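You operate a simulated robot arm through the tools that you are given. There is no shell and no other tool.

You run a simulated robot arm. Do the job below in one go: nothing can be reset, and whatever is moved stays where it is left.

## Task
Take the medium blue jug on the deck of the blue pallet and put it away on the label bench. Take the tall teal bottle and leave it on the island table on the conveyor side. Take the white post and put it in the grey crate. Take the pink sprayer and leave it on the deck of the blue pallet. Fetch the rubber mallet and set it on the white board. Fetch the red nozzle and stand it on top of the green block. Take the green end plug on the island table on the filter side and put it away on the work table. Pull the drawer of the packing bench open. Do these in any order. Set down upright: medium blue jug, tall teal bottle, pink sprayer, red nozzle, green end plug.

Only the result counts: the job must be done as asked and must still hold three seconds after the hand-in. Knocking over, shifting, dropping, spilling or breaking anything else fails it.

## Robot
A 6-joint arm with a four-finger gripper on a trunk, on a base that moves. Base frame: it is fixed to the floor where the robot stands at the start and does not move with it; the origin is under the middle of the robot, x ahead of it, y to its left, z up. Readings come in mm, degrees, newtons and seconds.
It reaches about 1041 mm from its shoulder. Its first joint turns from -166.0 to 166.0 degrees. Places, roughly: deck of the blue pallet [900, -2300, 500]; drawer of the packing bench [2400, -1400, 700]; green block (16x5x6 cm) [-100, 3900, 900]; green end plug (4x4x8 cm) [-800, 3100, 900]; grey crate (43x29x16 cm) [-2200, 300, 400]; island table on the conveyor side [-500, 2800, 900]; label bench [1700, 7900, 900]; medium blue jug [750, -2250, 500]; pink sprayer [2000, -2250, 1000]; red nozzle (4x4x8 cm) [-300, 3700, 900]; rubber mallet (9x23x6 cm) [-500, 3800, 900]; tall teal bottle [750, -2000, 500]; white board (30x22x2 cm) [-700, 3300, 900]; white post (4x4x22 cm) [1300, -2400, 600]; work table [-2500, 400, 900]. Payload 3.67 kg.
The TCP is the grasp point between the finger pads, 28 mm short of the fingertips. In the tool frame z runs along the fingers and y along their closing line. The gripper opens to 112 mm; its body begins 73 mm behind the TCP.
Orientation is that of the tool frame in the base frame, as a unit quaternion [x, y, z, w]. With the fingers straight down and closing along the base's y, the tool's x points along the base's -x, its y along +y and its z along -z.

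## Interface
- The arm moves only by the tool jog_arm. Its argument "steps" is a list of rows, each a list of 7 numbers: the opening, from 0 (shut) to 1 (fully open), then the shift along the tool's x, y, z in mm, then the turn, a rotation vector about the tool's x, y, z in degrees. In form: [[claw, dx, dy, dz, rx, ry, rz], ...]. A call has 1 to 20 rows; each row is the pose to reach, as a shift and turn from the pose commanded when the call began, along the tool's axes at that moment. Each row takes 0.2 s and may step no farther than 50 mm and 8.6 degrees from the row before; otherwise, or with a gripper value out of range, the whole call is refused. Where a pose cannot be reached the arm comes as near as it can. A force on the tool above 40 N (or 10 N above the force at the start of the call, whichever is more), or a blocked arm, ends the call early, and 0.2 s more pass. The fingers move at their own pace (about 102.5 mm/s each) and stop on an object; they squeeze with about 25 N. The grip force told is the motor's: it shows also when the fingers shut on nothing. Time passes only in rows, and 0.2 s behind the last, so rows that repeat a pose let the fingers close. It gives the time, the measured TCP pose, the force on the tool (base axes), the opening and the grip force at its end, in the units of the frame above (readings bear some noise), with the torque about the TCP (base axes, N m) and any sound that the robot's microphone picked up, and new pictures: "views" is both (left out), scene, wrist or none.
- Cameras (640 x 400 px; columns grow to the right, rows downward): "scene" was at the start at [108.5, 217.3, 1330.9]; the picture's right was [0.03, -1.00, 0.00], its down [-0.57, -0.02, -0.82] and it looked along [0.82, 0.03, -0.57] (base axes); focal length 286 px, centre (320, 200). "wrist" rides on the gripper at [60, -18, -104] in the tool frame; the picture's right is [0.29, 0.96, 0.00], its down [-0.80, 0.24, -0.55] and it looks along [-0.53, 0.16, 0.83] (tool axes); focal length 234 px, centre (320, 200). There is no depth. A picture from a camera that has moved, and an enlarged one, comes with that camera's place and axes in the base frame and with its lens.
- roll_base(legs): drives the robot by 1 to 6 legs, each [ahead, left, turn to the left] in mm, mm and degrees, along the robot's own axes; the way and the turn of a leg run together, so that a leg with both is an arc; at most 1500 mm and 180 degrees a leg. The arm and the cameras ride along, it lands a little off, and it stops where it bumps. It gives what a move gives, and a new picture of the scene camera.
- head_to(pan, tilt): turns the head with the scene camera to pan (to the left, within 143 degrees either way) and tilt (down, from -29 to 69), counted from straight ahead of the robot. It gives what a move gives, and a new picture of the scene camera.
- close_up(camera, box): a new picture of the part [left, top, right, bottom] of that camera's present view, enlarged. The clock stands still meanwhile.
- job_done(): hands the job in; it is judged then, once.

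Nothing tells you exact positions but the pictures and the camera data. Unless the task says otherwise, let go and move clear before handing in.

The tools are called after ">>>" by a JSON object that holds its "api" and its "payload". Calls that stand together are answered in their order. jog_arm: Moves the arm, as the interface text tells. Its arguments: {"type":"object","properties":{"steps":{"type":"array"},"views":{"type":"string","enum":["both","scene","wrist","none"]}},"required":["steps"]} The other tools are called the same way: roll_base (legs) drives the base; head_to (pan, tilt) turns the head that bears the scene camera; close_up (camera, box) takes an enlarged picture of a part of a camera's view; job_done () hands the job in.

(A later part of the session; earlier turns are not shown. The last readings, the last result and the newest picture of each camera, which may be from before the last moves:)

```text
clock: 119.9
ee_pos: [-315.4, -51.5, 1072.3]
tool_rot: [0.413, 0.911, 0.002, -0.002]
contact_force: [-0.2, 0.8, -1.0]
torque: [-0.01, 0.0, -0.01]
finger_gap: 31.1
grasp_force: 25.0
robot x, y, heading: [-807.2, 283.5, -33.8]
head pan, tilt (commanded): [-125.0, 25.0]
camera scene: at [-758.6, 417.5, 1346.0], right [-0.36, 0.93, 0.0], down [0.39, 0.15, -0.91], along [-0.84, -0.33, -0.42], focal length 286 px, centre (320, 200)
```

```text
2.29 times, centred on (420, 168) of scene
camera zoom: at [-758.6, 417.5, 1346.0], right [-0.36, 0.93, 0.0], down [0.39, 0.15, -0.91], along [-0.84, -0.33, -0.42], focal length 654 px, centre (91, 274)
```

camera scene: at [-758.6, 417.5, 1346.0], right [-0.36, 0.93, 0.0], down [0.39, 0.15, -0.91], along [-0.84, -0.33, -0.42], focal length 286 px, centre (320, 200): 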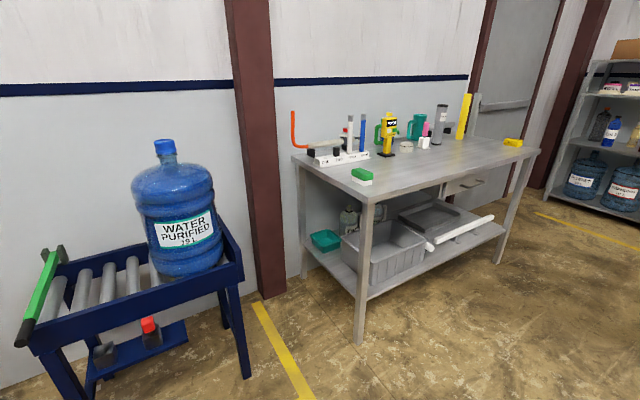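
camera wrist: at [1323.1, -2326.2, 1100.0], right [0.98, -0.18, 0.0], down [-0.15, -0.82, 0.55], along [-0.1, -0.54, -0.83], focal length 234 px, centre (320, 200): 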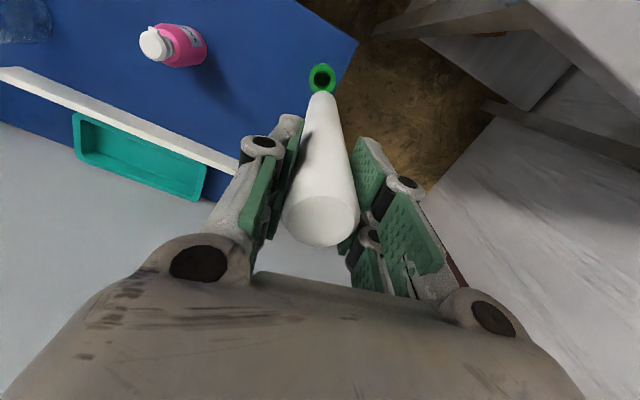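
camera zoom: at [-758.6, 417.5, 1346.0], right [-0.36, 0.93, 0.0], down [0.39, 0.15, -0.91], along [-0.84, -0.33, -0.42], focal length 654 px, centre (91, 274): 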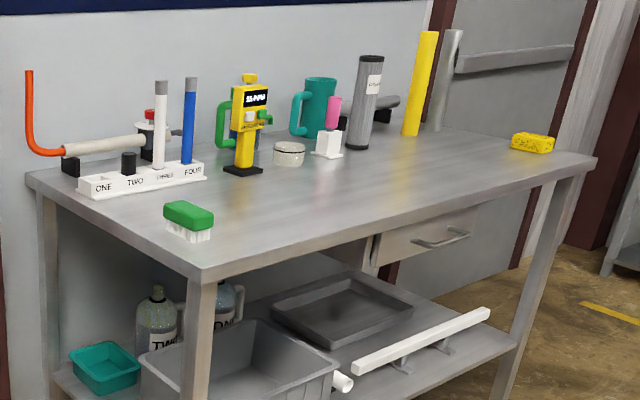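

The crate rim is at about z=470, under the table top at z≈850, so I'll insert the post with the tool tilted near horizontal. First I'll check the robot's own rear, since the aisle between the table and the island is tight.

>>> {"api": "head_to", "payload": {"pan": 143, "tilt": 69}}

>>> {"api": "head_to", "payload": {"pan": -143, "tilt": 60}}

```text
clock: 123.6
ee_pos: [-315.8, -51.0, 1073.3]
tool_rot: [0.413, 0.911, 0.002, -0.001]
contact_force: [1.0, 0.4, -0.9]
torque: [0.03, -0.03, 0.03]
finger_gap: 31.2
grasp_force: 24.5
robot x, y, heading: [-810.4, 285.5, -33.8]
head pan, tilt (commanded): [143.0, 68.8]
camera scene: at [-691.0, 503.6, 1286.6], right [0.94, 0.33, 0.0], down [0.31, -0.88, -0.36], along [-0.12, 0.34, -0.93], focal length 286 px, centre (320, 200)
```

scene: 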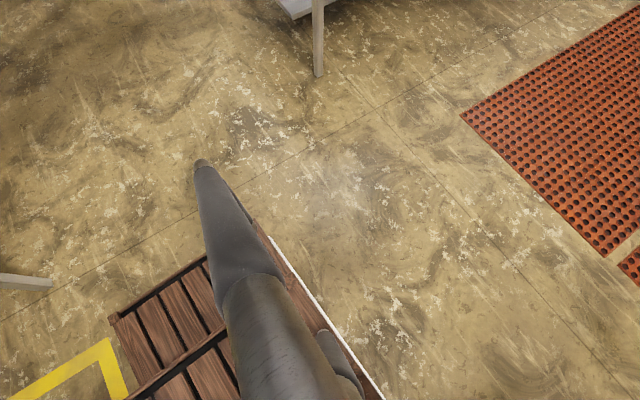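

```text
clock: 127.5
ee_pos: [-315.9, -51.0, 1073.1]
tool_rot: [0.413, 0.911, 0.002, -0.001]
contact_force: [-0.2, -0.8, -1.3]
torque: [0.01, -0.05, 0.02]
finger_gap: 30.9
grasp_force: 24.3
robot x, y, heading: [-807.9, 285.0, -33.7]
head pan, tilt (commanded): [-143.0, 60.0]
camera scene: at [-739.2, 447.1, 1296.0], right [-0.06, 1.0, 0.0], down [0.86, 0.05, -0.5], along [-0.5, -0.03, -0.87], focal length 286 px, centre (320, 200)
```

scene: 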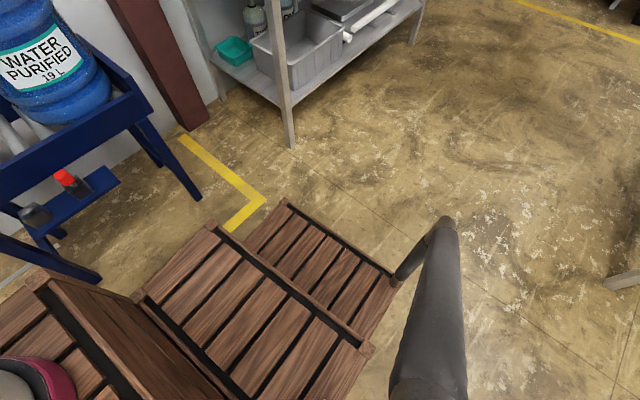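

The camera mast overhangs only at the rear-left, so the aisle is passable. I'll set the arm here in open space: gripper pitched 30° below horizontal with the post pointing forward at z≈600. Then the base can slide the post in over the crate.

>>> {"api": "head_to", "payload": {"pan": -10, "tilt": 35}}

>>> {"api": "jog_arm", "payload": {"steps": [[0, -18.9, 5, 33.7, -3.64, -2.79, 4.83], [0, -37.8, 10, 67.4, -7.27, -5.58, 9.66], [0, -56.8, 15, 101.1, -10.9, -8.37, 14.49], [0, -75.7, 20, 134.9, -14.54, -11.15, 19.32], [0, -94.6, 25, 168.6, -18.18, -13.94, 24.15], [0, -113.5, 30, 202.3, -21.81, -16.73, 28.98], [0, -132.4, 35, 236, -25.45, -19.52, 33.8], [0, -151.4, 40, 269.7, -29.08, -22.31, 38.65], [0, -170.3, 45, 303.4, -32.72, -25.1, 43.48], [0, -189.2, 50, 337.1, -36.35, -27.89, 48.3], [0, -208.1, 55, 370.9, -39.99, -30.67, 53.14], [0, -227.1, 60, 404.6, -43.62, -33.46, 57.97], [0, -246, 65, 438.3, -47.26, -36.25, 62.8], [0, -264.9, 70, 472, -50.89, -39.04, 67.63], [0, -264.9, 70, 472, -50.89, -39.04, 67.63]], "views": "both"}}

```text
clock: 129.7
ee_pos: [-316.1, -51.4, 1072.3]
tool_rot: [0.413, 0.911, 0.001, -0.002]
contact_force: [1.2, 0.2, -1.6]
torque: [0.01, 0.03, 0.0]
finger_gap: 31.1
grasp_force: 25.1
robot x, y, heading: [-808.3, 287.0, -33.6]
head pan, tilt (commanded): [-10.0, 35.0]
camera scene: at [-609.2, 389.8, 1330.2], right [-0.69, -0.72, 0.0], down [-0.41, 0.4, -0.82], along [0.59, -0.57, -0.57], focal length 286 px, centre (320, 200)
```

scene: 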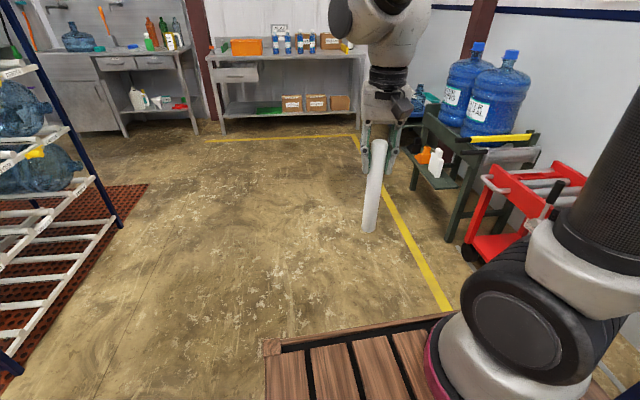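

```text
clock: 132.9
ee_pos: [-126.8, -262.4, 602.4]
tool_rot: [0.754, 0.431, 0.264, 0.42]
contact_force: [-0.3, -0.9, -1.0]
torque: [0.06, 0.05, 0.03]
finger_gap: 31.2
grasp_force: 25.1
out of reach, approached as far as the arm can: row 11, 12, 13, 14, 15
robot x, y, heading: [-807.2, 283.7, -33.8]
head pan, tilt (commanded): [-10.0, 35.0]
camera scene: at [-609.1, 389.7, 1330.3], right [-0.69, -0.72, 0.0], down [-0.41, 0.4, -0.82], along [0.59, -0.57, -0.57], focal length 286 px, centre (320, 200)
camera wrist: at [-183.4, -164.3, 640.9], right [0.55, -0.01, 0.83], down [-0.71, -0.54, 0.46], along [0.44, -0.84, -0.3], focal length 234 px, centre (320, 200)
```

scene: 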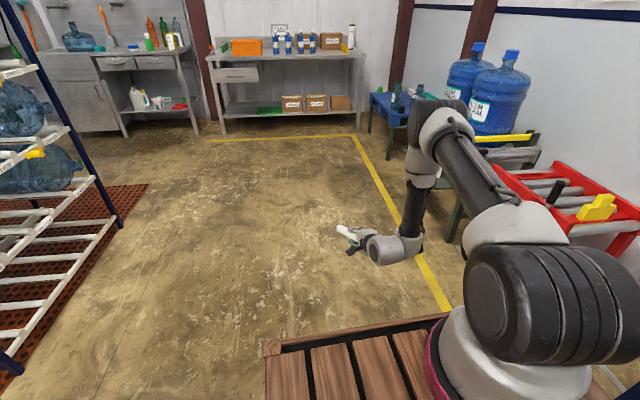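
wrist: 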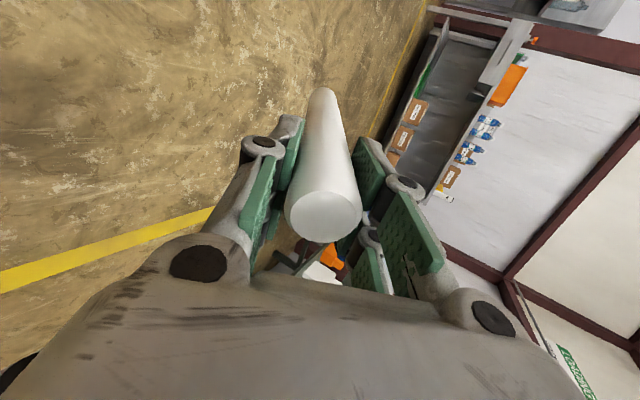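

The arm ended about 75 mm to the right and 6° off the commanded pose. I'll nudge it to see whether it converges.

>>> {"api": "jog_arm", "payload": {"steps": [[0, 0, 5, -20, 0, 0, 0], [0, 0, 10, -40, 0, 0, 0], [0, 0, 10, -40, 0, 0, 0]], "views": "none"}}

```text
clock: 133.7
ee_pos: [-154.6, -248.8, 634.5]
tool_rot: [0.754, 0.432, 0.262, 0.419]
contact_force: [-0.6, -0.8, -1.0]
torque: [0.02, 0.06, 0.02]
finger_gap: 31.0
grasp_force: 24.9
robot x, y, heading: [-807.0, 284.9, -33.8]
head pan, tilt (commanded): [-10.0, 35.0]
```

>>> {"api": "jog_arm", "payload": {"steps": [[0, 15, 0, 2, 0, -1, 0.6], [0, 30, 0, 3, -0.1, -2, 1.2], [0, 45, 0, 4, -0.1, -3, 1.8], [0, 60, 0, 5, -0.2, -4, 2.4], [0, 75, 0, 6, -0.2, -4.9, 2.9]], "views": "scene"}}

```text
clock: 134.9
ee_pos: [-161.4, -243.8, 636.3]
tool_rot: [0.764, 0.411, 0.271, 0.417]
contact_force: [-0.9, 0.2, -2.3]
torque: [0.04, 0.1, -0.01]
finger_gap: 31.1
grasp_force: 25.3
out of reach, approached as far as the arm can: row 1, 2, 3, 4, 5
robot x, y, heading: [-807.2, 286.8, -34.0]
head pan, tilt (commanded): [-10.0, 35.0]
camera scene: at [-609.1, 389.8, 1330.2], right [-0.69, -0.72, 0.0], down [-0.41, 0.4, -0.82], along [0.59, -0.57, -0.57], focal length 286 px, centre (320, 200)
```

scene: 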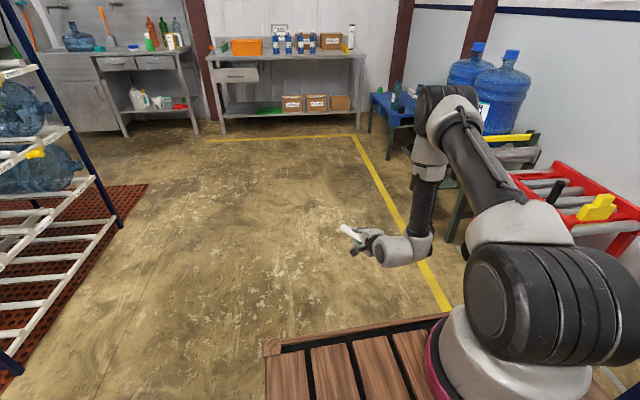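

The arm is at a joint limit laterally, but this pose is still usable: the post points forward with a small offset. I'll test here in open space whether I can lower from it, as I'll need to inside the crate.

>>> {"api": "jog_arm", "payload": {"steps": [[0, -1.8, -22.4, 13.1, 0, 0, 0], [0, -3.7, -44.7, 26.3, 0, 0, 0], [0, -5.5, -67, 39.4, 0, 0, 0], [0, -7.4, -89.4, 52.6, 0, 0, 0], [0, -9.2, -111.8, 65.7, 0, 0, 0]], "views": "none"}}

```text
clock: 136.1
ee_pos: [-160.3, -243.8, 505.3]
tool_rot: [0.765, 0.411, 0.271, 0.416]
contact_force: [0.8, 0.3, -1.1]
torque: [0.03, 0.07, -0.04]
finger_gap: 30.9
grasp_force: 24.7
robot x, y, heading: [-811.8, 287.2, -33.9]
head pan, tilt (commanded): [-10.0, 35.0]
```

Lowering works. I'll raise again to travel height, then drive: shift into the aisle, turn to face the table, and strafe in front of the crate.

>>> {"api": "jog_arm", "payload": {"steps": [[0, 1.8, 22.4, -13.1, 0, 0, 0], [0, 3.7, 44.7, -26.3, 0, 0, 0], [0, 5.5, 67, -39.4, 0, 0, 0], [0, 7.4, 94.6, -55.6, 0, 0, 0]], "views": "none"}}

>>> {"api": "roll_base", "payload": {"legs": [[-59, 445, 0], [0, 0, -91.9]]}}

>>> {"api": "head_to", "payload": {"pan": -35, "tilt": 30}}

```text
clock: 137.1
ee_pos: [-160.7, -244.3, 613.9]
tool_rot: [0.765, 0.41, 0.271, 0.417]
contact_force: [0.8, -0.2, -0.8]
torque: [0.01, 0.05, 0.01]
finger_gap: 31.2
grasp_force: 25.1
robot x, y, heading: [-808.5, 280.4, -34.1]
head pan, tilt (commanded): [-10.0, 35.0]
```

```text
clock: 143.8
ee_pos: [-1186.0, 83.1, 613.7]
tool_rot: [0.82, -0.284, -0.122, 0.482]
contact_force: [-0.2, -1.5, -1.7]
torque: [0.07, -0.06, 0.0]
finger_gap: 31.1
grasp_force: 25.5
robot x, y, heading: [-610.8, 686.6, -128.4]
head pan, tilt (commanded): [-10.0, 35.0]
camera scene: at [-518.5, 480.4, 1330.3], right [-0.66, 0.75, 0.0], down [0.43, 0.38, -0.82], along [-0.61, -0.54, -0.57], focal length 286 px, centre (320, 200)
```

scene: 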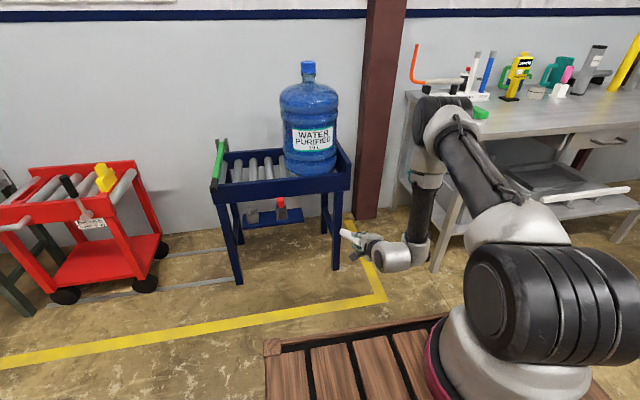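

```text
clock: 144.7
ee_pos: [-1186.0, 82.7, 613.8]
tool_rot: [0.82, -0.284, -0.123, 0.482]
contact_force: [-0.1, 0.2, -1.3]
torque: [0.06, -0.03, -0.01]
finger_gap: 31.1
grasp_force: 24.7
robot x, y, heading: [-608.4, 687.7, -128.5]
head pan, tilt (commanded): [-35.0, 30.0]
camera scene: at [-539.3, 513.0, 1338.0], right [-0.29, 0.96, 0.0], down [0.48, 0.14, -0.87], along [-0.83, -0.25, -0.5], focal length 286 px, centre (320, 200)
```

scene: 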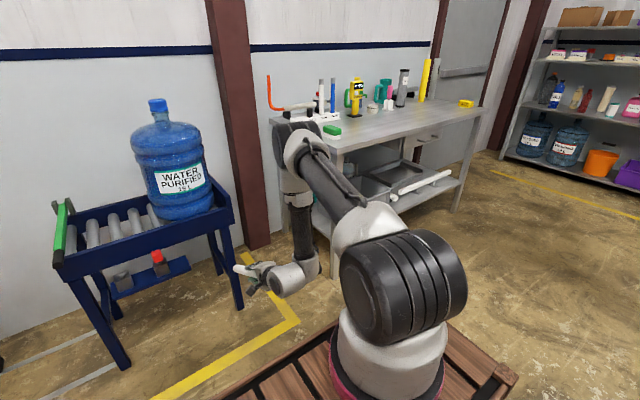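

I'll correct the heading and strafe right until I'm in front of the crate.

>>> {"api": "roll_base", "payload": {"legs": [[0, 0, 2.6], [0, -936, 0]]}}

>>> {"api": "head_to", "payload": {"pan": -15, "tilt": 38}}

```text
clock: 150.0
ee_pos: [-1916.6, 605.5, 614.1]
tool_rot: [0.826, -0.266, -0.111, 0.484]
contact_force: [0.8, -0.6, -0.3]
torque: [0.04, -0.03, 0.01]
finger_gap: 30.8
grasp_force: 24.8
robot x, y, heading: [-1364.4, 1236.7, -125.9]
head pan, tilt (commanded): [-35.0, 30.0]
camera scene: at [-1286.5, 1062.1, 1338.0], right [-0.33, 0.95, 0.0], down [0.47, 0.16, -0.87], along [-0.82, -0.28, -0.5], focal length 286 px, centre (320, 200)
```

scene: 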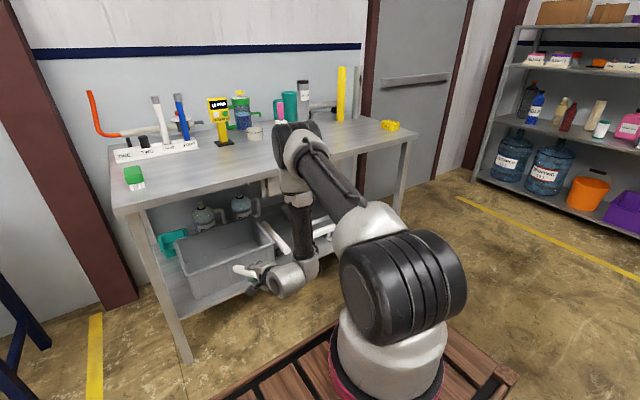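

```text
clock: 150.8
ee_pos: [-1914.0, 607.1, 614.3]
tool_rot: [0.826, -0.267, -0.112, 0.484]
contact_force: [0.4, 0.4, -0.3]
torque: [0.07, -0.03, -0.02]
finger_gap: 30.9
grasp_force: 25.2
robot x, y, heading: [-1361.2, 1233.6, -125.9]
head pan, tilt (commanded): [-15.0, 38.0]
camera scene: at [-1268.1, 1037.2, 1325.7], right [-0.63, 0.78, 0.0], down [0.48, 0.39, -0.79], along [-0.61, -0.5, -0.62], focal length 286 px, centre (320, 200)
```

scene: 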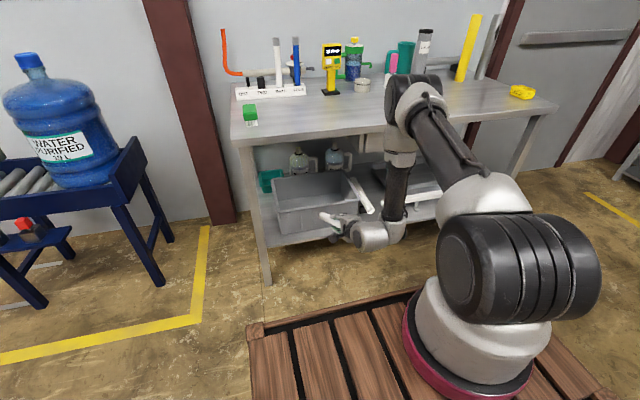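

>>> {"api": "close_up", "payload": {"camera": "scene", "box": [230, 130, 430, 260]}}

>>> {"api": "close_up", "payload": {"camera": "wrist", "box": [0, 0, 640, 400]}}

```text
3.08 times, centred on (330, 195) of scene
camera zoom: at [-1268.1, 1037.2, 1325.7], right [-0.63, 0.78, 0.0], down [0.48, 0.39, -0.79], along [-0.61, -0.5, -0.62], focal length 880 px, centre (289, 215)
```

zoom: 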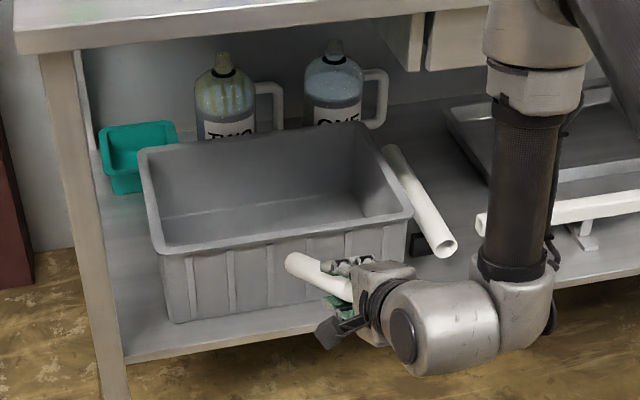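

```text
1.00 times, centred on (320, 200) of wrist (not enlarged: the box is as wide or as high as the picture)
camera zoom: at [-1812.7, 656.2, 653.8], right [-0.08, -0.53, 0.84], down [-0.5, 0.75, 0.43], along [-0.86, -0.39, -0.32], focal length 234 px, centre (320, 200)
```

zoom: 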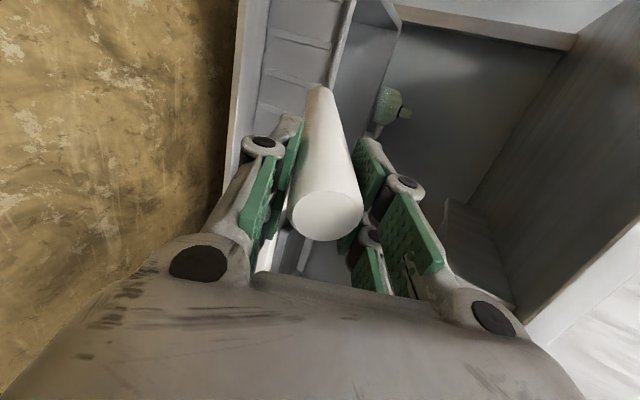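

I can see the crate well: its rim is at about z=450 and the post is lined up. To release cleanly the fingers should close sideways, so I'll test rolling the gripper about its own axis.

>>> {"api": "jog_arm", "payload": {"steps": [[0, 0, 0, 0, 0, 0, 8], [0, 0, 0, 0, 0, 0, 16], [0, 0, 0, 0, 0, 0, 16]], "views": "none"}}

```text
clock: 151.6
ee_pos: [-1914.5, 605.8, 614.2]
tool_rot: [0.781, -0.379, -0.043, 0.495]
contact_force: [0.5, -0.3, -0.7]
torque: [0.08, -0.04, 0.0]
finger_gap: 31.0
grasp_force: 24.9
robot x, y, heading: [-1360.1, 1234.7, -126.2]
head pan, tilt (commanded): [-15.0, 38.0]
```

Rolling is free. I'll roll the rest of the way, so the fingers close horizontally with the camera on top.

>>> {"api": "jog_arm", "payload": {"steps": [[0, 0, 0, 0, 0, 0, 8.2], [0, 0, 0, 0, 0, 0, 16.4], [0, 0, 0, 0, 0, 0, 24.6], [0, 0, 0, 0, 0, 0, 32.8], [0, 0, 0, 0, 0, 0, 41], [0, 0, 0, 0, 0, 0, 49.2], [0, 0, 0, 0, 0, 0, 57.4], [0, 0, 0, 0, 0, 0, 65.6], [0, 0, 0, 0, 0, 0, 74]], "views": "both"}}

```text
clock: 153.6
ee_pos: [-1915.0, 607.8, 613.8]
tool_rot: [-0.394, 0.773, -0.263, -0.422]
contact_force: [0.6, -0.3, -0.5]
torque: [0.08, -0.02, 0.01]
finger_gap: 31.2
grasp_force: 25.3
robot x, y, heading: [-1363.7, 1232.5, -126.0]
head pan, tilt (commanded): [-15.0, 38.0]
camera scene: at [-1268.1, 1037.2, 1325.7], right [-0.63, 0.78, 0.0], down [0.48, 0.39, -0.79], along [-0.61, -0.5, -0.62], focal length 286 px, centre (320, 200)
camera wrist: at [-1873.9, 649.5, 717.8], right [-0.89, 0.41, 0.18], down [0.31, 0.85, -0.42], along [-0.32, -0.32, -0.89], focal length 234 px, centre (320, 200)
```

scene: 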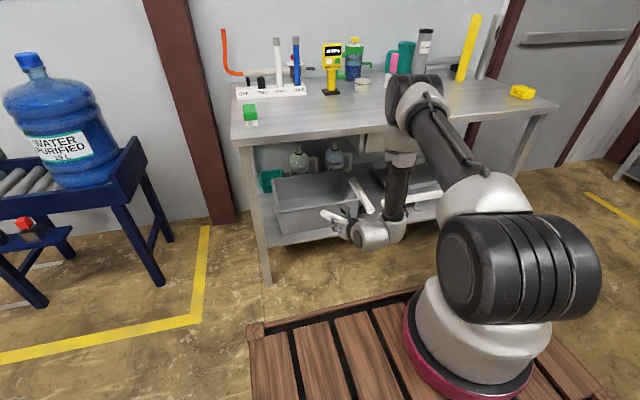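
wrist: 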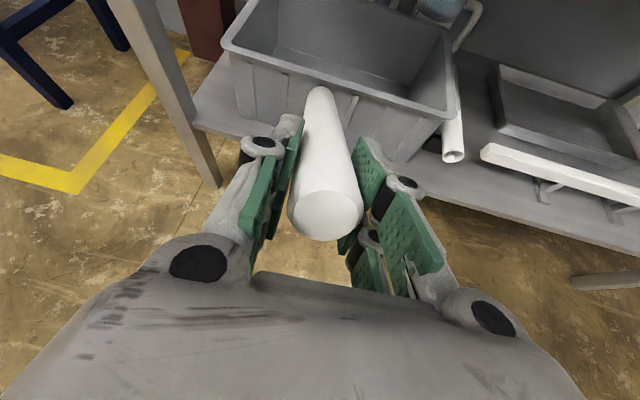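

Now the wrist camera looks down over the post at the crate. I'll drive forward in two steps to bring the post over the crate.

>>> {"api": "roll_base", "payload": {"legs": [[230, -27, 0]]}}

>>> {"api": "close_up", "payload": {"camera": "wrist", "box": [0, 0, 640, 400]}}

```text
clock: 155.3
ee_pos: [-2071.5, 439.6, 613.8]
tool_rot: [-0.394, 0.773, -0.262, -0.422]
contact_force: [-0.6, 0.2, -0.4]
torque: [0.04, -0.06, 0.0]
finger_gap: 30.9
grasp_force: 25.3
robot x, y, heading: [-1518.6, 1064.3, -126.0]
head pan, tilt (commanded): [-15.0, 38.0]
camera scene: at [-1423.8, 868.5, 1325.7], right [-0.63, 0.78, 0.0], down [0.48, 0.39, -0.79], along [-0.61, -0.49, -0.62], focal length 286 px, centre (320, 200)
```

scene: 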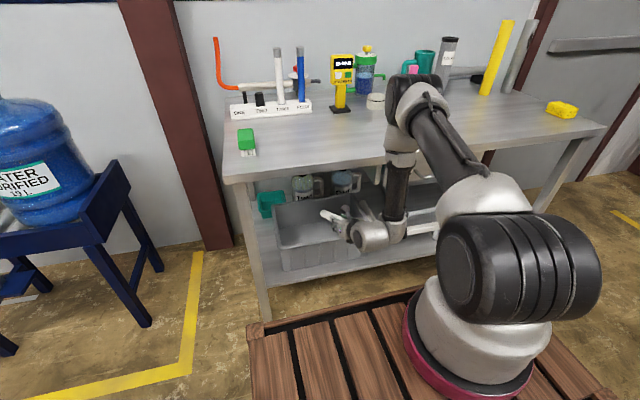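

```text
1.00 times, centred on (320, 200) of wrist (not enlarged: the box is as wide or as high as the picture)
camera zoom: at [-2030.3, 481.9, 717.7], right [-0.89, 0.41, 0.18], down [0.31, 0.85, -0.42], along [-0.33, -0.32, -0.89], focal length 234 px, centre (320, 200)
```

zoom: 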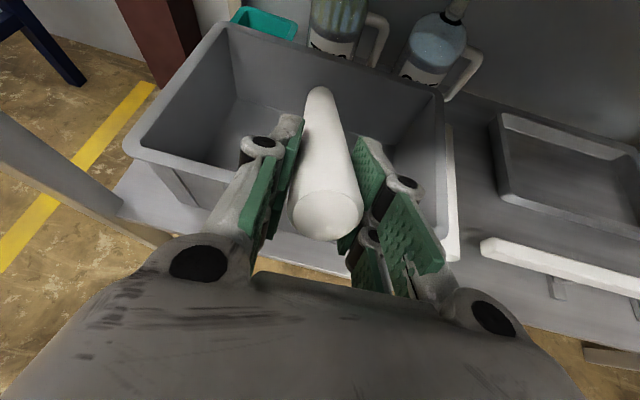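

The alignment is good. Forward another 150 mm.

>>> {"api": "roll_base", "payload": {"legs": [[150, 0, 0]]}}

>>> {"api": "close_up", "payload": {"camera": "wrist", "box": [0, 0, 640, 400]}}

```text
clock: 156.7
ee_pos: [-2136.2, 352.4, 610.8]
tool_rot: [-0.394, 0.783, -0.257, -0.408]
contact_force: [-0.5, 0.0, -0.6]
torque: [0.06, -0.07, 0.01]
finger_gap: 31.0
grasp_force: 24.9
robot x, y, heading: [-1592.3, 958.0, -126.4]
head pan, tilt (commanded): [-15.0, 38.0]
stopped in leg 1: the robot was blocked; the commanded pose is now the measured one
camera scene: at [-1496.0, 767.4, 1325.9], right [-0.63, 0.78, 0.0], down [0.48, 0.38, -0.79], along [-0.62, -0.49, -0.61], focal length 286 px, centre (320, 200)
```

scene: 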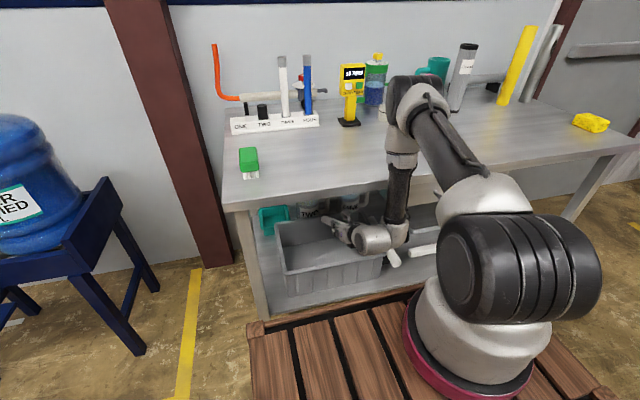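

```text
1.00 times, centred on (320, 200) of wrist (not enlarged: the box is as wide or as high as the picture)
camera zoom: at [-2096.1, 392.4, 715.9], right [-0.89, 0.42, 0.16], down [0.33, 0.86, -0.39], along [-0.3, -0.3, -0.9], focal length 234 px, centre (320, 200)
```

zoom: 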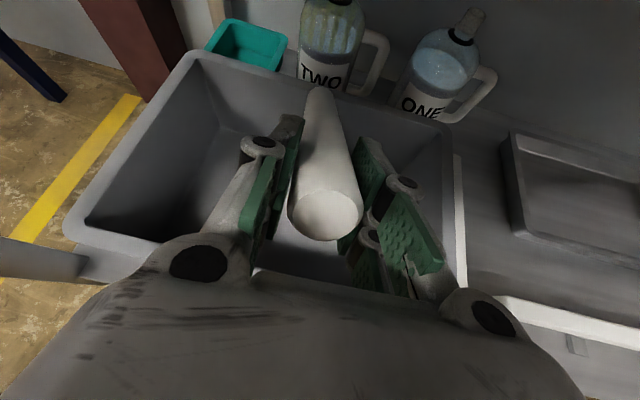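

The base stopped on something after about 110 mm. I'll look closely before moving anything.

>>> {"api": "close_up", "payload": {"camera": "scene", "box": [270, 130, 470, 300]}}

>>> {"api": "head_to", "payload": {"pan": -30, "tilt": 45}}

>>> {"api": "close_up", "payload": {"camera": "scene", "box": [150, 50, 390, 230]}}

```text
2.35 times, centred on (370, 215) of scene
camera zoom: at [-1496.0, 767.4, 1325.9], right [-0.63, 0.78, 0.0], down [0.48, 0.38, -0.79], along [-0.62, -0.49, -0.61], focal length 673 px, centre (202, 165)
```

zoom: 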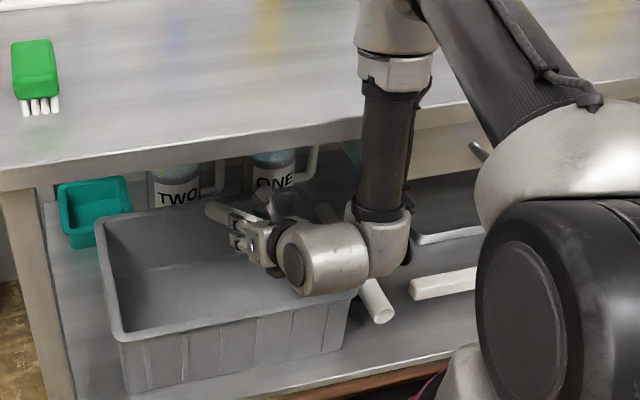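

```text
clock: 157.5
ee_pos: [-2134.5, 352.0, 610.0]
tool_rot: [-0.394, 0.783, -0.257, -0.407]
contact_force: [-0.3, 0.1, -0.5]
torque: [0.05, -0.04, 0.02]
finger_gap: 30.8
grasp_force: 24.7
robot x, y, heading: [-1598.3, 963.4, -126.4]
head pan, tilt (commanded): [-30.0, 45.0]
camera scene: at [-1503.0, 788.9, 1315.7], right [-0.4, 0.92, 0.0], down [0.64, 0.28, -0.71], along [-0.65, -0.29, -0.7], focal length 286 px, centre (320, 200)
```

scene: 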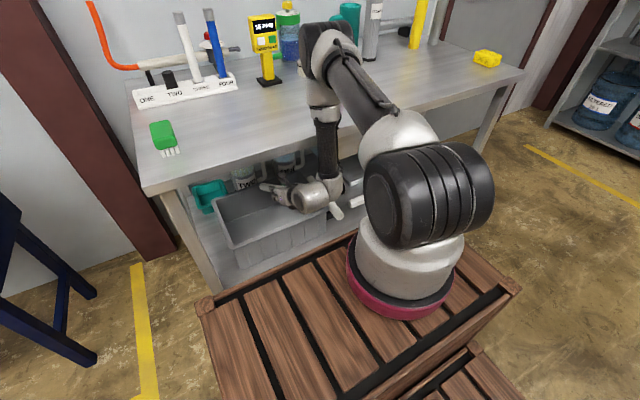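

```text
2.22 times, centred on (270, 140) of scene
camera zoom: at [-1503.0, 788.9, 1315.7], right [-0.4, 0.92, 0.0], down [0.64, 0.28, -0.71], along [-0.65, -0.29, -0.7], focal length 636 px, centre (431, 333)
```

zoom: 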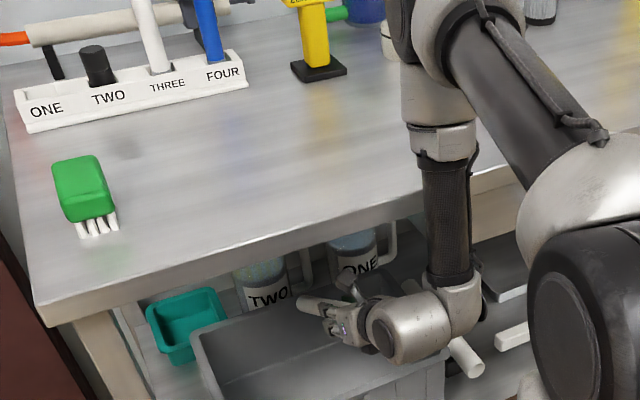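

The forearm is leaning against the table's front edge. I'll back off 180 mm, so the arm can reach further out with the forearm clear of the edge.

>>> {"api": "roll_base", "payload": {"legs": [[-180, 0, 0]]}}

>>> {"api": "head_to", "payload": {"pan": -25, "tilt": 38}}

>>> {"api": "close_up", "payload": {"camera": "wrist", "box": [0, 0, 640, 400]}}

```text
clock: 159.0
ee_pos: [-2029.2, 496.5, 604.4]
tool_rot: [-0.394, 0.784, -0.256, -0.406]
contact_force: [-0.2, -0.4, -0.8]
torque: [0.06, -0.05, -0.01]
finger_gap: 31.2
grasp_force: 25.3
robot x, y, heading: [-1489.0, 1110.0, -126.0]
head pan, tilt (commanded): [-30.0, 45.0]
camera scene: at [-1399.8, 931.6, 1315.4], right [-0.4, 0.92, 0.0], down [0.65, 0.29, -0.71], along [-0.65, -0.29, -0.71], focal length 286 px, centre (320, 200)
```

scene: 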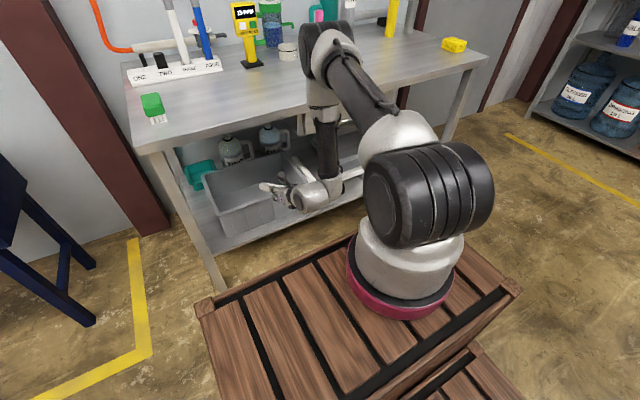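

```text
clock: 159.7
ee_pos: [-2029.2, 496.2, 604.7]
tool_rot: [-0.395, 0.784, -0.257, -0.405]
contact_force: [0.8, 0.2, -1.7]
torque: [0.08, -0.05, -0.03]
finger_gap: 30.9
grasp_force: 25.2
robot x, y, heading: [-1490.2, 1106.1, -126.1]
head pan, tilt (commanded): [-25.0, 38.0]
camera scene: at [-1401.0, 922.8, 1325.6], right [-0.48, 0.88, 0.0], down [0.54, 0.3, -0.79], along [-0.69, -0.38, -0.62], focal length 286 px, centre (320, 200)
```

scene: 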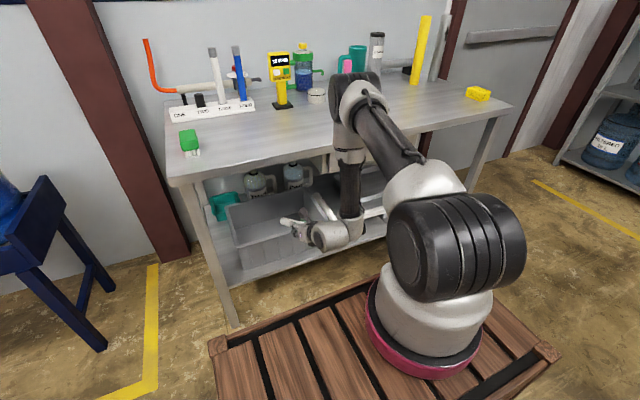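

```text
1.00 times, centred on (320, 200) of wrist (not enlarged: the box is as wide or as high as the picture)
camera zoom: at [-1990.5, 535.4, 711.4], right [-0.9, 0.41, 0.16], down [0.33, 0.86, -0.39], along [-0.3, -0.3, -0.91], focal length 234 px, centre (320, 200)
```

zoom: 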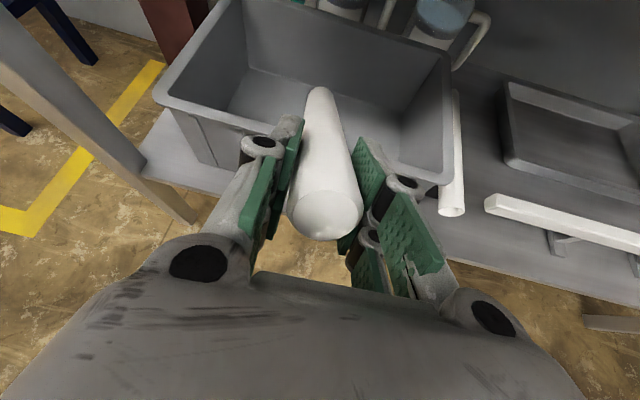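

Everything on the table is unchanged. Now I'll extend the arm forward over the crate.

>>> {"api": "jog_arm", "payload": {"steps": [[0, 20, 1.2, 30.8, 0, 0, 0], [0, 40, 2.5, 61.6, 0, 0, 0], [0, 60, 3.7, 92.3, 0, 0, 0], [0, 80, 5, 123, 0, 0, 0], [0, 100, 6.2, 153.8, 0, 0, 0], [0, 119.8, 7.4, 184.6, 0, 0, 0]], "views": "both"}}

```text
clock: 161.1
ee_pos: [-2156.3, 318.2, 604.4]
tool_rot: [-0.394, 0.784, -0.257, -0.406]
contact_force: [0.3, -0.8, -1.1]
torque: [0.07, -0.03, -0.01]
finger_gap: 31.5
grasp_force: 25.2
robot x, y, heading: [-1489.4, 1111.1, -126.3]
head pan, tilt (commanded): [-25.0, 38.0]
camera scene: at [-1401.0, 922.8, 1325.7], right [-0.48, 0.88, 0.0], down [0.54, 0.3, -0.79], along [-0.69, -0.38, -0.62], focal length 286 px, centre (320, 200)
camera wrist: at [-2117.5, 357.8, 710.5], right [-0.9, 0.41, 0.16], down [0.33, 0.86, -0.39], along [-0.3, -0.3, -0.91], focal length 234 px, centre (320, 200)
```

scene: 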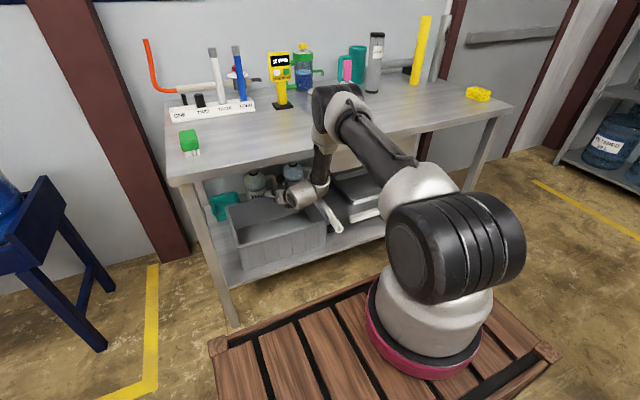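
wrist: 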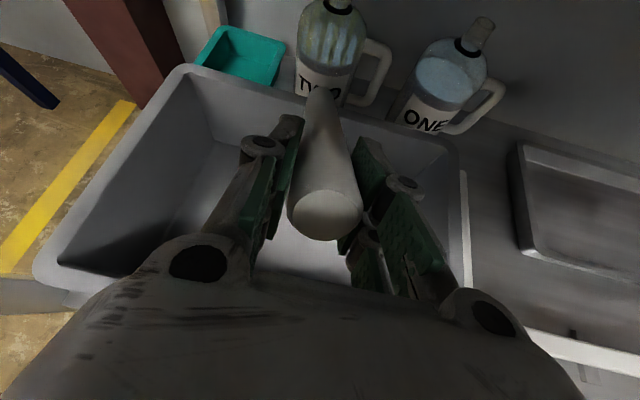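

The post is centred over the crate and the forearm is clear of the edge. I'll lower it in.

>>> {"api": "jog_arm", "payload": {"steps": [[0, -17.6, 1.7, 11.4, 0, 0, 0], [0, -35.2, 3.5, 22.7, 0, 0, 0], [0, -52.8, 5.2, 34, 0, 0, 0], [0, -70.4, 7, 45.4, 0, 0, 0], [0, -88, 8.7, 56.8, 0, 0, 0]], "views": "both"}}

```text
clock: 162.3
ee_pos: [-2159.1, 316.5, 500.8]
tool_rot: [-0.393, 0.783, -0.257, -0.407]
contact_force: [-0.1, 0.5, -1.0]
torque: [0.08, -0.03, 0.0]
finger_gap: 31.1
grasp_force: 24.9
robot x, y, heading: [-1482.3, 1109.8, -126.2]
head pan, tilt (commanded): [-25.0, 38.0]
camera scene: at [-1401.0, 922.8, 1325.7], right [-0.48, 0.88, 0.0], down [0.54, 0.3, -0.79], along [-0.69, -0.38, -0.62], focal length 286 px, centre (320, 200)
camera wrist: at [-2119.0, 356.3, 607.4], right [-0.9, 0.41, 0.16], down [0.33, 0.86, -0.39], along [-0.3, -0.3, -0.91], focal length 234 px, centre (320, 200)
```

scene: 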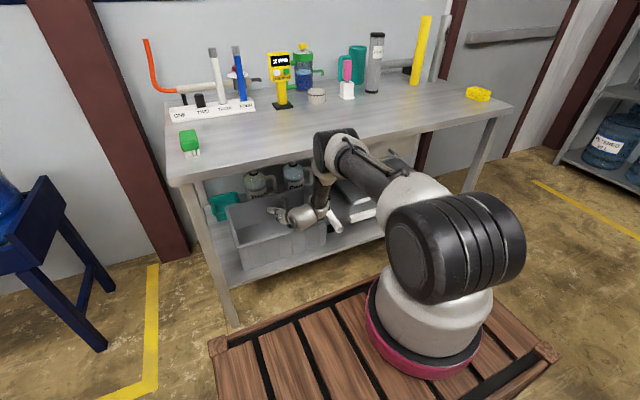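
wrist: 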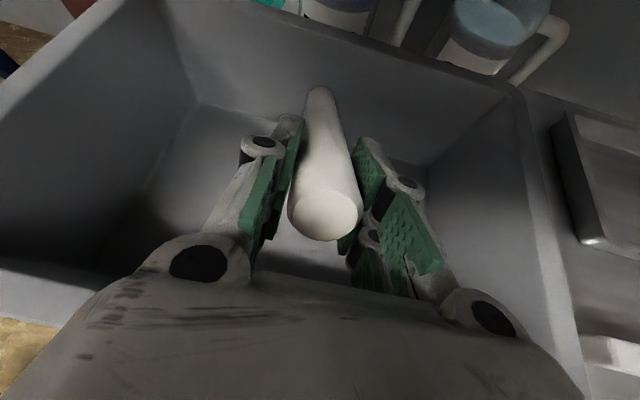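

The post is inside the crate. I'll release it.

>>> {"api": "jog_arm", "payload": {"steps": [[0, -6, 0.6, 4, 0, 0, 0], [0, -8, 0.8, 5.4, 0, 0, 0], [0.5, -8, 0.8, 5.4, 0, 0, 0], [0.6, -8, 0.8, 5.4, 0, 0, 0], [0.6, -8, 0.8, 5.4, 0, 0, 0], [0.6, -8, 0.8, 5.4, 0, 0, 0]], "views": "both"}}

```text
clock: 163.7
ee_pos: [-2159.5, 316.2, 491.4]
tool_rot: [-0.394, 0.783, -0.257, -0.406]
contact_force: [1.0, 0.3, -0.3]
torque: [-0.01, 0.0, 0.03]
finger_gap: 67.4
grasp_force: 0.0
robot x, y, heading: [-1485.5, 1106.9, -126.2]
head pan, tilt (commanded): [-25.0, 38.0]
camera scene: at [-1401.0, 922.8, 1325.7], right [-0.48, 0.88, 0.0], down [0.54, 0.3, -0.79], along [-0.69, -0.38, -0.62], focal length 286 px, centre (320, 200)
camera wrist: at [-2119.6, 356.2, 597.4], right [-0.9, 0.41, 0.16], down [0.33, 0.86, -0.39], along [-0.3, -0.3, -0.91], focal length 234 px, centre (320, 200)
```

scene: 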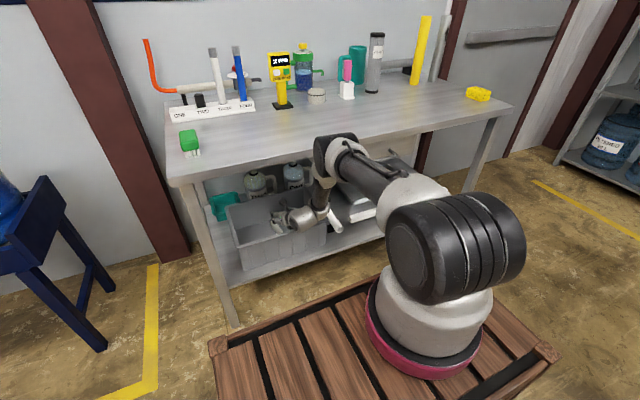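
wrist: 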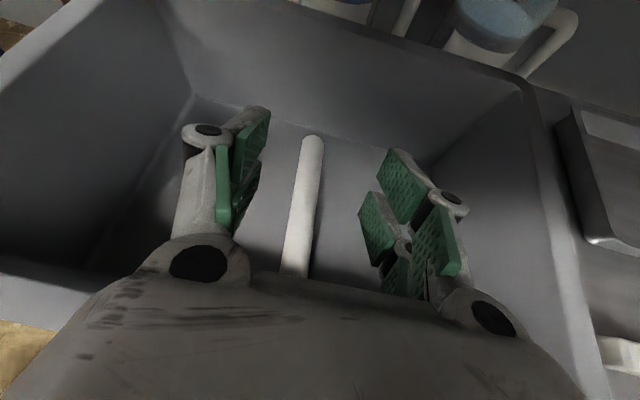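

The post lies flat in the crate. I'll retreat: up, back out, then drive back.

>>> {"api": "jog_arm", "payload": {"steps": [[0.6, 19, -1.9, -12.2, 0, 0, 0], [0.6, 37.9, -3.8, -24.4, 0, 0, 0], [0.6, 56.8, -5.6, -36.7, 0, 0, 0], [0.6, 75.8, -7.5, -48.9, 0, 0, 0], [0.6, 94.7, -9.4, -61.1, 0, 0, 0], [0.6, 74.7, -10.6, -91.9, 0, 0, 0], [0.6, 54.7, -11.9, -122.6, 0, 0, 0], [0.6, 34.8, -13.1, -153.4, 0, 0, 0], [0.6, 14.8, -14.3, -184.2, 0, 0, 0], [0.6, -5.2, -15.6, -215, 0, 0, 0], [0.6, -25.1, -16.8, -245.7, 0, 0, 0]], "views": "none"}}

>>> {"api": "roll_base", "payload": {"legs": [[-170, 0, 0]]}}

>>> {"api": "close_up", "payload": {"camera": "scene", "box": [160, 60, 480, 260]}}

```text
clock: 166.1
ee_pos: [-2028.3, 496.7, 604.3]
tool_rot: [-0.396, 0.783, -0.258, -0.405]
contact_force: [0.6, -0.3, -1.4]
torque: [0.01, 0.01, -0.04]
finger_gap: 67.3
grasp_force: 0.0
robot x, y, heading: [-1486.0, 1112.4, -126.1]
head pan, tilt (commanded): [-25.0, 38.0]
```

```text
clock: 167.5
ee_pos: [-1928.4, 629.3, 602.2]
tool_rot: [-0.395, 0.783, -0.258, -0.406]
contact_force: [-0.3, -0.7, -0.4]
torque: [-0.04, 0.04, 0.01]
finger_gap: 67.1
grasp_force: 0.1
robot x, y, heading: [-1389.3, 1244.9, -126.1]
head pan, tilt (commanded): [-25.0, 38.0]
camera scene: at [-1302.8, 1057.0, 1325.7], right [-0.48, 0.88, 0.0], down [0.54, 0.3, -0.79], along [-0.69, -0.38, -0.62], focal length 286 px, centre (320, 200)
```

scene: 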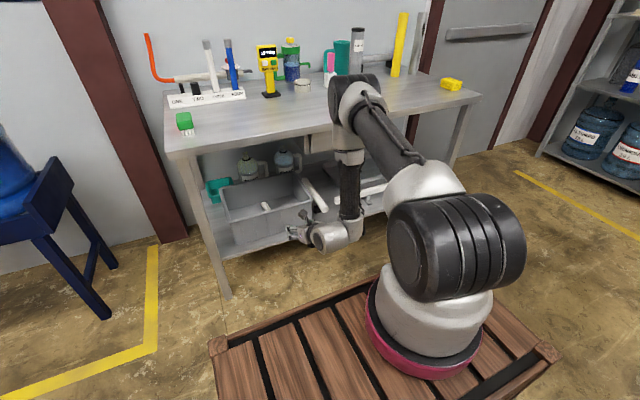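

```text
2.00 times, centred on (320, 160) of scene
camera zoom: at [-1302.8, 1057.0, 1325.7], right [-0.48, 0.88, 0.0], down [0.54, 0.3, -0.79], along [-0.69, -0.38, -0.62], focal length 572 px, centre (320, 280)
```

zoom: 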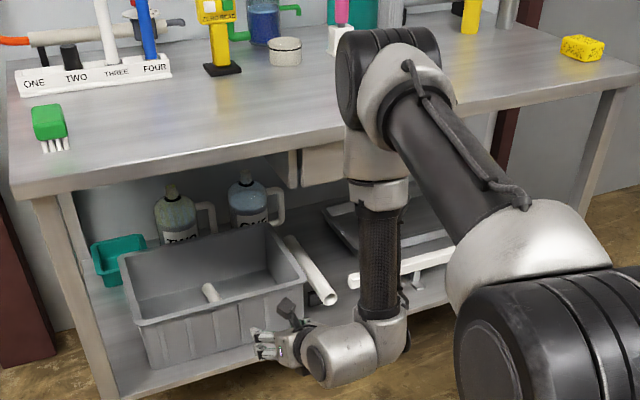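

The post is in the crate and nothing else has moved. I'll fold the arm back up to a tool-down carry pose.

>>> {"api": "jog_arm", "payload": {"steps": [[0.6, 23.6, -11.3, -35.5, -0.55, -5.72, 0], [0.6, 47.1, -22.5, -71.1, -1.1, -11.44, 0], [0.6, 70.7, -33.8, -106.6, -1.65, -17.16, -0.1], [0.6, 94.3, -45, -142.2, -2.2, -22.88, -0.1], [0.6, 117.9, -56.3, -177.7, -2.75, -28.6, -0.1], [0.6, 141.4, -67.6, -213.2, -3.3, -34.32, -0.2], [0.6, 165, -78.8, -248.8, -3.85, -40.04, -0.2], [0.6, 188.6, -90.1, -284.3, -4.4, -45.76, -0.2], [0.6, 212.1, -101.3, -319.9, -4.95, -51.48, -0.3], [0.6, 235.7, -112.6, -355.4, -5.5, -57.2, -0.3], [0.6, 235.7, -112.6, -355.4, -5.5, -57.2, -0.3]], "views": "scene"}}

```text
clock: 169.9
ee_pos: [-1757.9, 737.8, 946.8]
tool_rot: [-0.451, 0.888, 0.055, -0.067]
contact_force: [0.6, -0.5, 0.3]
torque: [-0.01, 0.01, 0.02]
finger_gap: 67.3
grasp_force: 0.1
out of reach, approached as far as the arm can: row 1, 2, 3, 4, 6, 7, 8, 9, 10, 11
robot x, y, heading: [-1388.4, 1241.2, -126.1]
head pan, tilt (commanded): [-25.0, 38.0]
camera scene: at [-1302.7, 1057.1, 1325.7], right [-0.48, 0.88, 0.0], down [0.54, 0.3, -0.79], along [-0.69, -0.38, -0.62], focal length 286 px, centre (320, 200)
```

scene: 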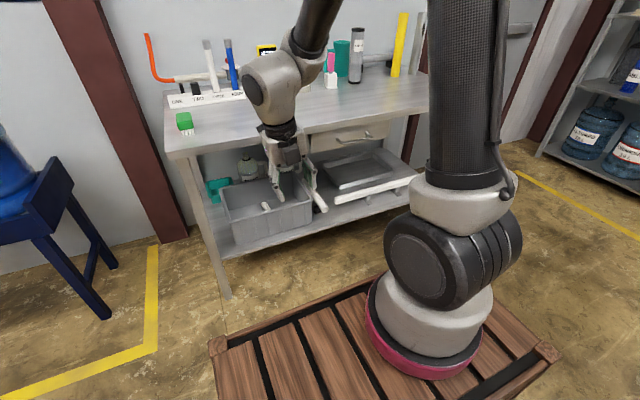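

The fold is nearly complete, with a 10° residual lean. I'll roll the gripper back to its original side.

>>> {"api": "jog_arm", "payload": {"steps": [[0.6, 0, 0, 0, 0, 0, -8.5], [0.6, 0, 0, 0, 0, 0, -17], [0.6, 0, 0, 0, 0, 0, -25.5], [0.6, 0, 0, 0, 0, 0, -34], [0.6, 0, 0, 0, 0, 0, -42.5], [0.6, 0, 0, 0, 0, 0, -51], [0.6, 0, 0, 0, 0, 0, -59.5], [0.6, 0, 0, 0, 0, 0, -68], [0.6, 0, 0, 0, 0, 0, -76.5], [0.6, 0, 0, 0, 0, 0, -85], [0.6, 0, 0, 0, 0, 0, -93.5], [0.6, 0, 0, 0, 0, 0, -102], [0.6, 0, 0, 0, 0, 0, -110.5], [0.6, 0, 0, 0, 0, 0, -119], [0.6, 0, 0, 0, 0, 0, -127.5], [0.6, 0, 0, 0, 0, 0, -136], [0.6, 0, 0, 0, 0, 0, -144.5], [0.6, 0, 0, 0, 0, 0, -153], [0.6, 0, 0, 0, 0, 0, -161.5], [0.6, 0, 0, 0, 0, 0, -170]], "views": "scene"}}

```text
clock: 174.1
ee_pos: [-1761.0, 739.1, 947.9]
tool_rot: [0.923, 0.374, -0.072, -0.05]
contact_force: [-0.8, 0.3, -0.3]
torque: [0.04, 0.02, -0.01]
finger_gap: 67.1
grasp_force: 0.1
robot x, y, heading: [-1391.0, 1240.9, -126.4]
head pan, tilt (commanded): [-25.0, 38.0]
camera scene: at [-1302.7, 1057.0, 1325.7], right [-0.48, 0.88, 0.0], down [0.54, 0.3, -0.79], along [-0.69, -0.38, -0.62], focal length 286 px, centre (320, 200)
```

scene: 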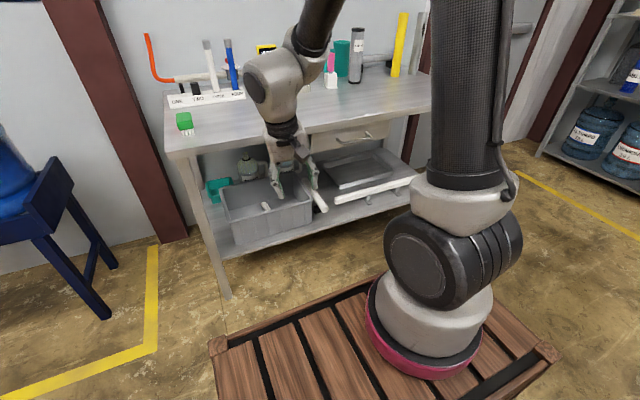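

>>> {"api": "jog_arm", "payload": {"steps": [[0.6, 0, 0, -10, -2.95, 1.59, -3.22], [0.6, 0, 0, -20, -5.9, 3.17, -6.45], [0.6, 0, 0, -30, -8.86, 4.76, -9.67], [0.6, 0, 0, -40, -8.86, 4.76, -9.67]], "views": "none"}}

```text
clock: 175.1
ee_pos: [-1750.5, 750.3, 937.2]
tool_rot: [0.896, 0.437, -0.065, -0.049]
contact_force: [-0.1, -0.3, -1.1]
torque: [0.0, 0.02, -0.01]
finger_gap: 67.2
grasp_force: 0.1
out of reach, approached as far as the arm can: row 1, 2, 3, 4
robot x, y, heading: [-1387.1, 1242.8, -126.0]
head pan, tilt (commanded): [-25.0, 38.0]
```

The orientation is still limited here. I'll raise to a height where the carry pose worked before and retry.

>>> {"api": "jog_arm", "payload": {"steps": [[0.6, 0, 0, -35, 0, 0, 0], [0.6, 0, 0, -70, 0, 0, 0], [0.6, 0, 0, -105, 0, 0, 0], [0.6, 0, 0, -135, 0, 0, 0]], "views": "none"}}

>>> {"api": "jog_arm", "payload": {"steps": [[0.6, 0, 0, 0, -2, 0, 0], [0.6, 0, 0, 0, -4, 0, 0], [0.6, 0, 0, 0, -6, 0, 0]], "views": "both"}}

```text
clock: 176.1
ee_pos: [-1728.3, 743.8, 1052.5]
tool_rot: [0.893, 0.434, -0.092, -0.07]
contact_force: [0.3, -0.6, 0.3]
torque: [0.0, 0.0, 0.0]
finger_gap: 67.2
grasp_force: 0.1
out of reach, approached as far as the arm can: row 1, 2, 3, 4
robot x, y, heading: [-1389.8, 1241.9, -126.4]
head pan, tilt (commanded): [-25.0, 38.0]
```

```text
clock: 176.9
ee_pos: [-1729.0, 743.9, 1054.3]
tool_rot: [0.893, 0.435, -0.092, -0.071]
contact_force: [0.1, -0.8, -0.7]
torque: [0.0, 0.01, 0.02]
finger_gap: 67.5
grasp_force: 0.0
out of reach, approached as far as the arm can: row 2, 3
robot x, y, heading: [-1388.9, 1242.1, -126.4]
head pan, tilt (commanded): [-25.0, 38.0]
camera scene: at [-1302.7, 1057.1, 1325.7], right [-0.48, 0.88, 0.0], down [0.54, 0.3, -0.79], along [-0.69, -0.38, -0.62], focal length 286 px, centre (320, 200)
camera wrist: at [-1681.9, 797.4, 1150.5], right [0.91, -0.36, -0.23], down [-0.17, -0.8, 0.57], along [-0.39, -0.48, -0.79], focal length 234 px, centre (320, 200)
```

scene: 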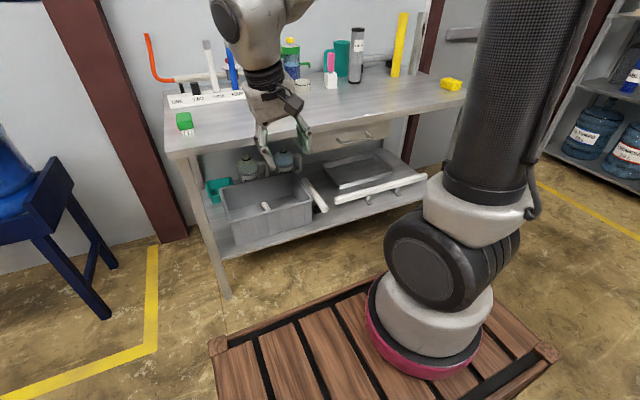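
wrist: 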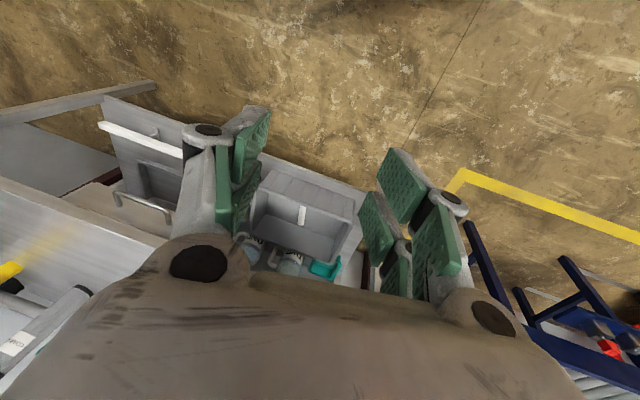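

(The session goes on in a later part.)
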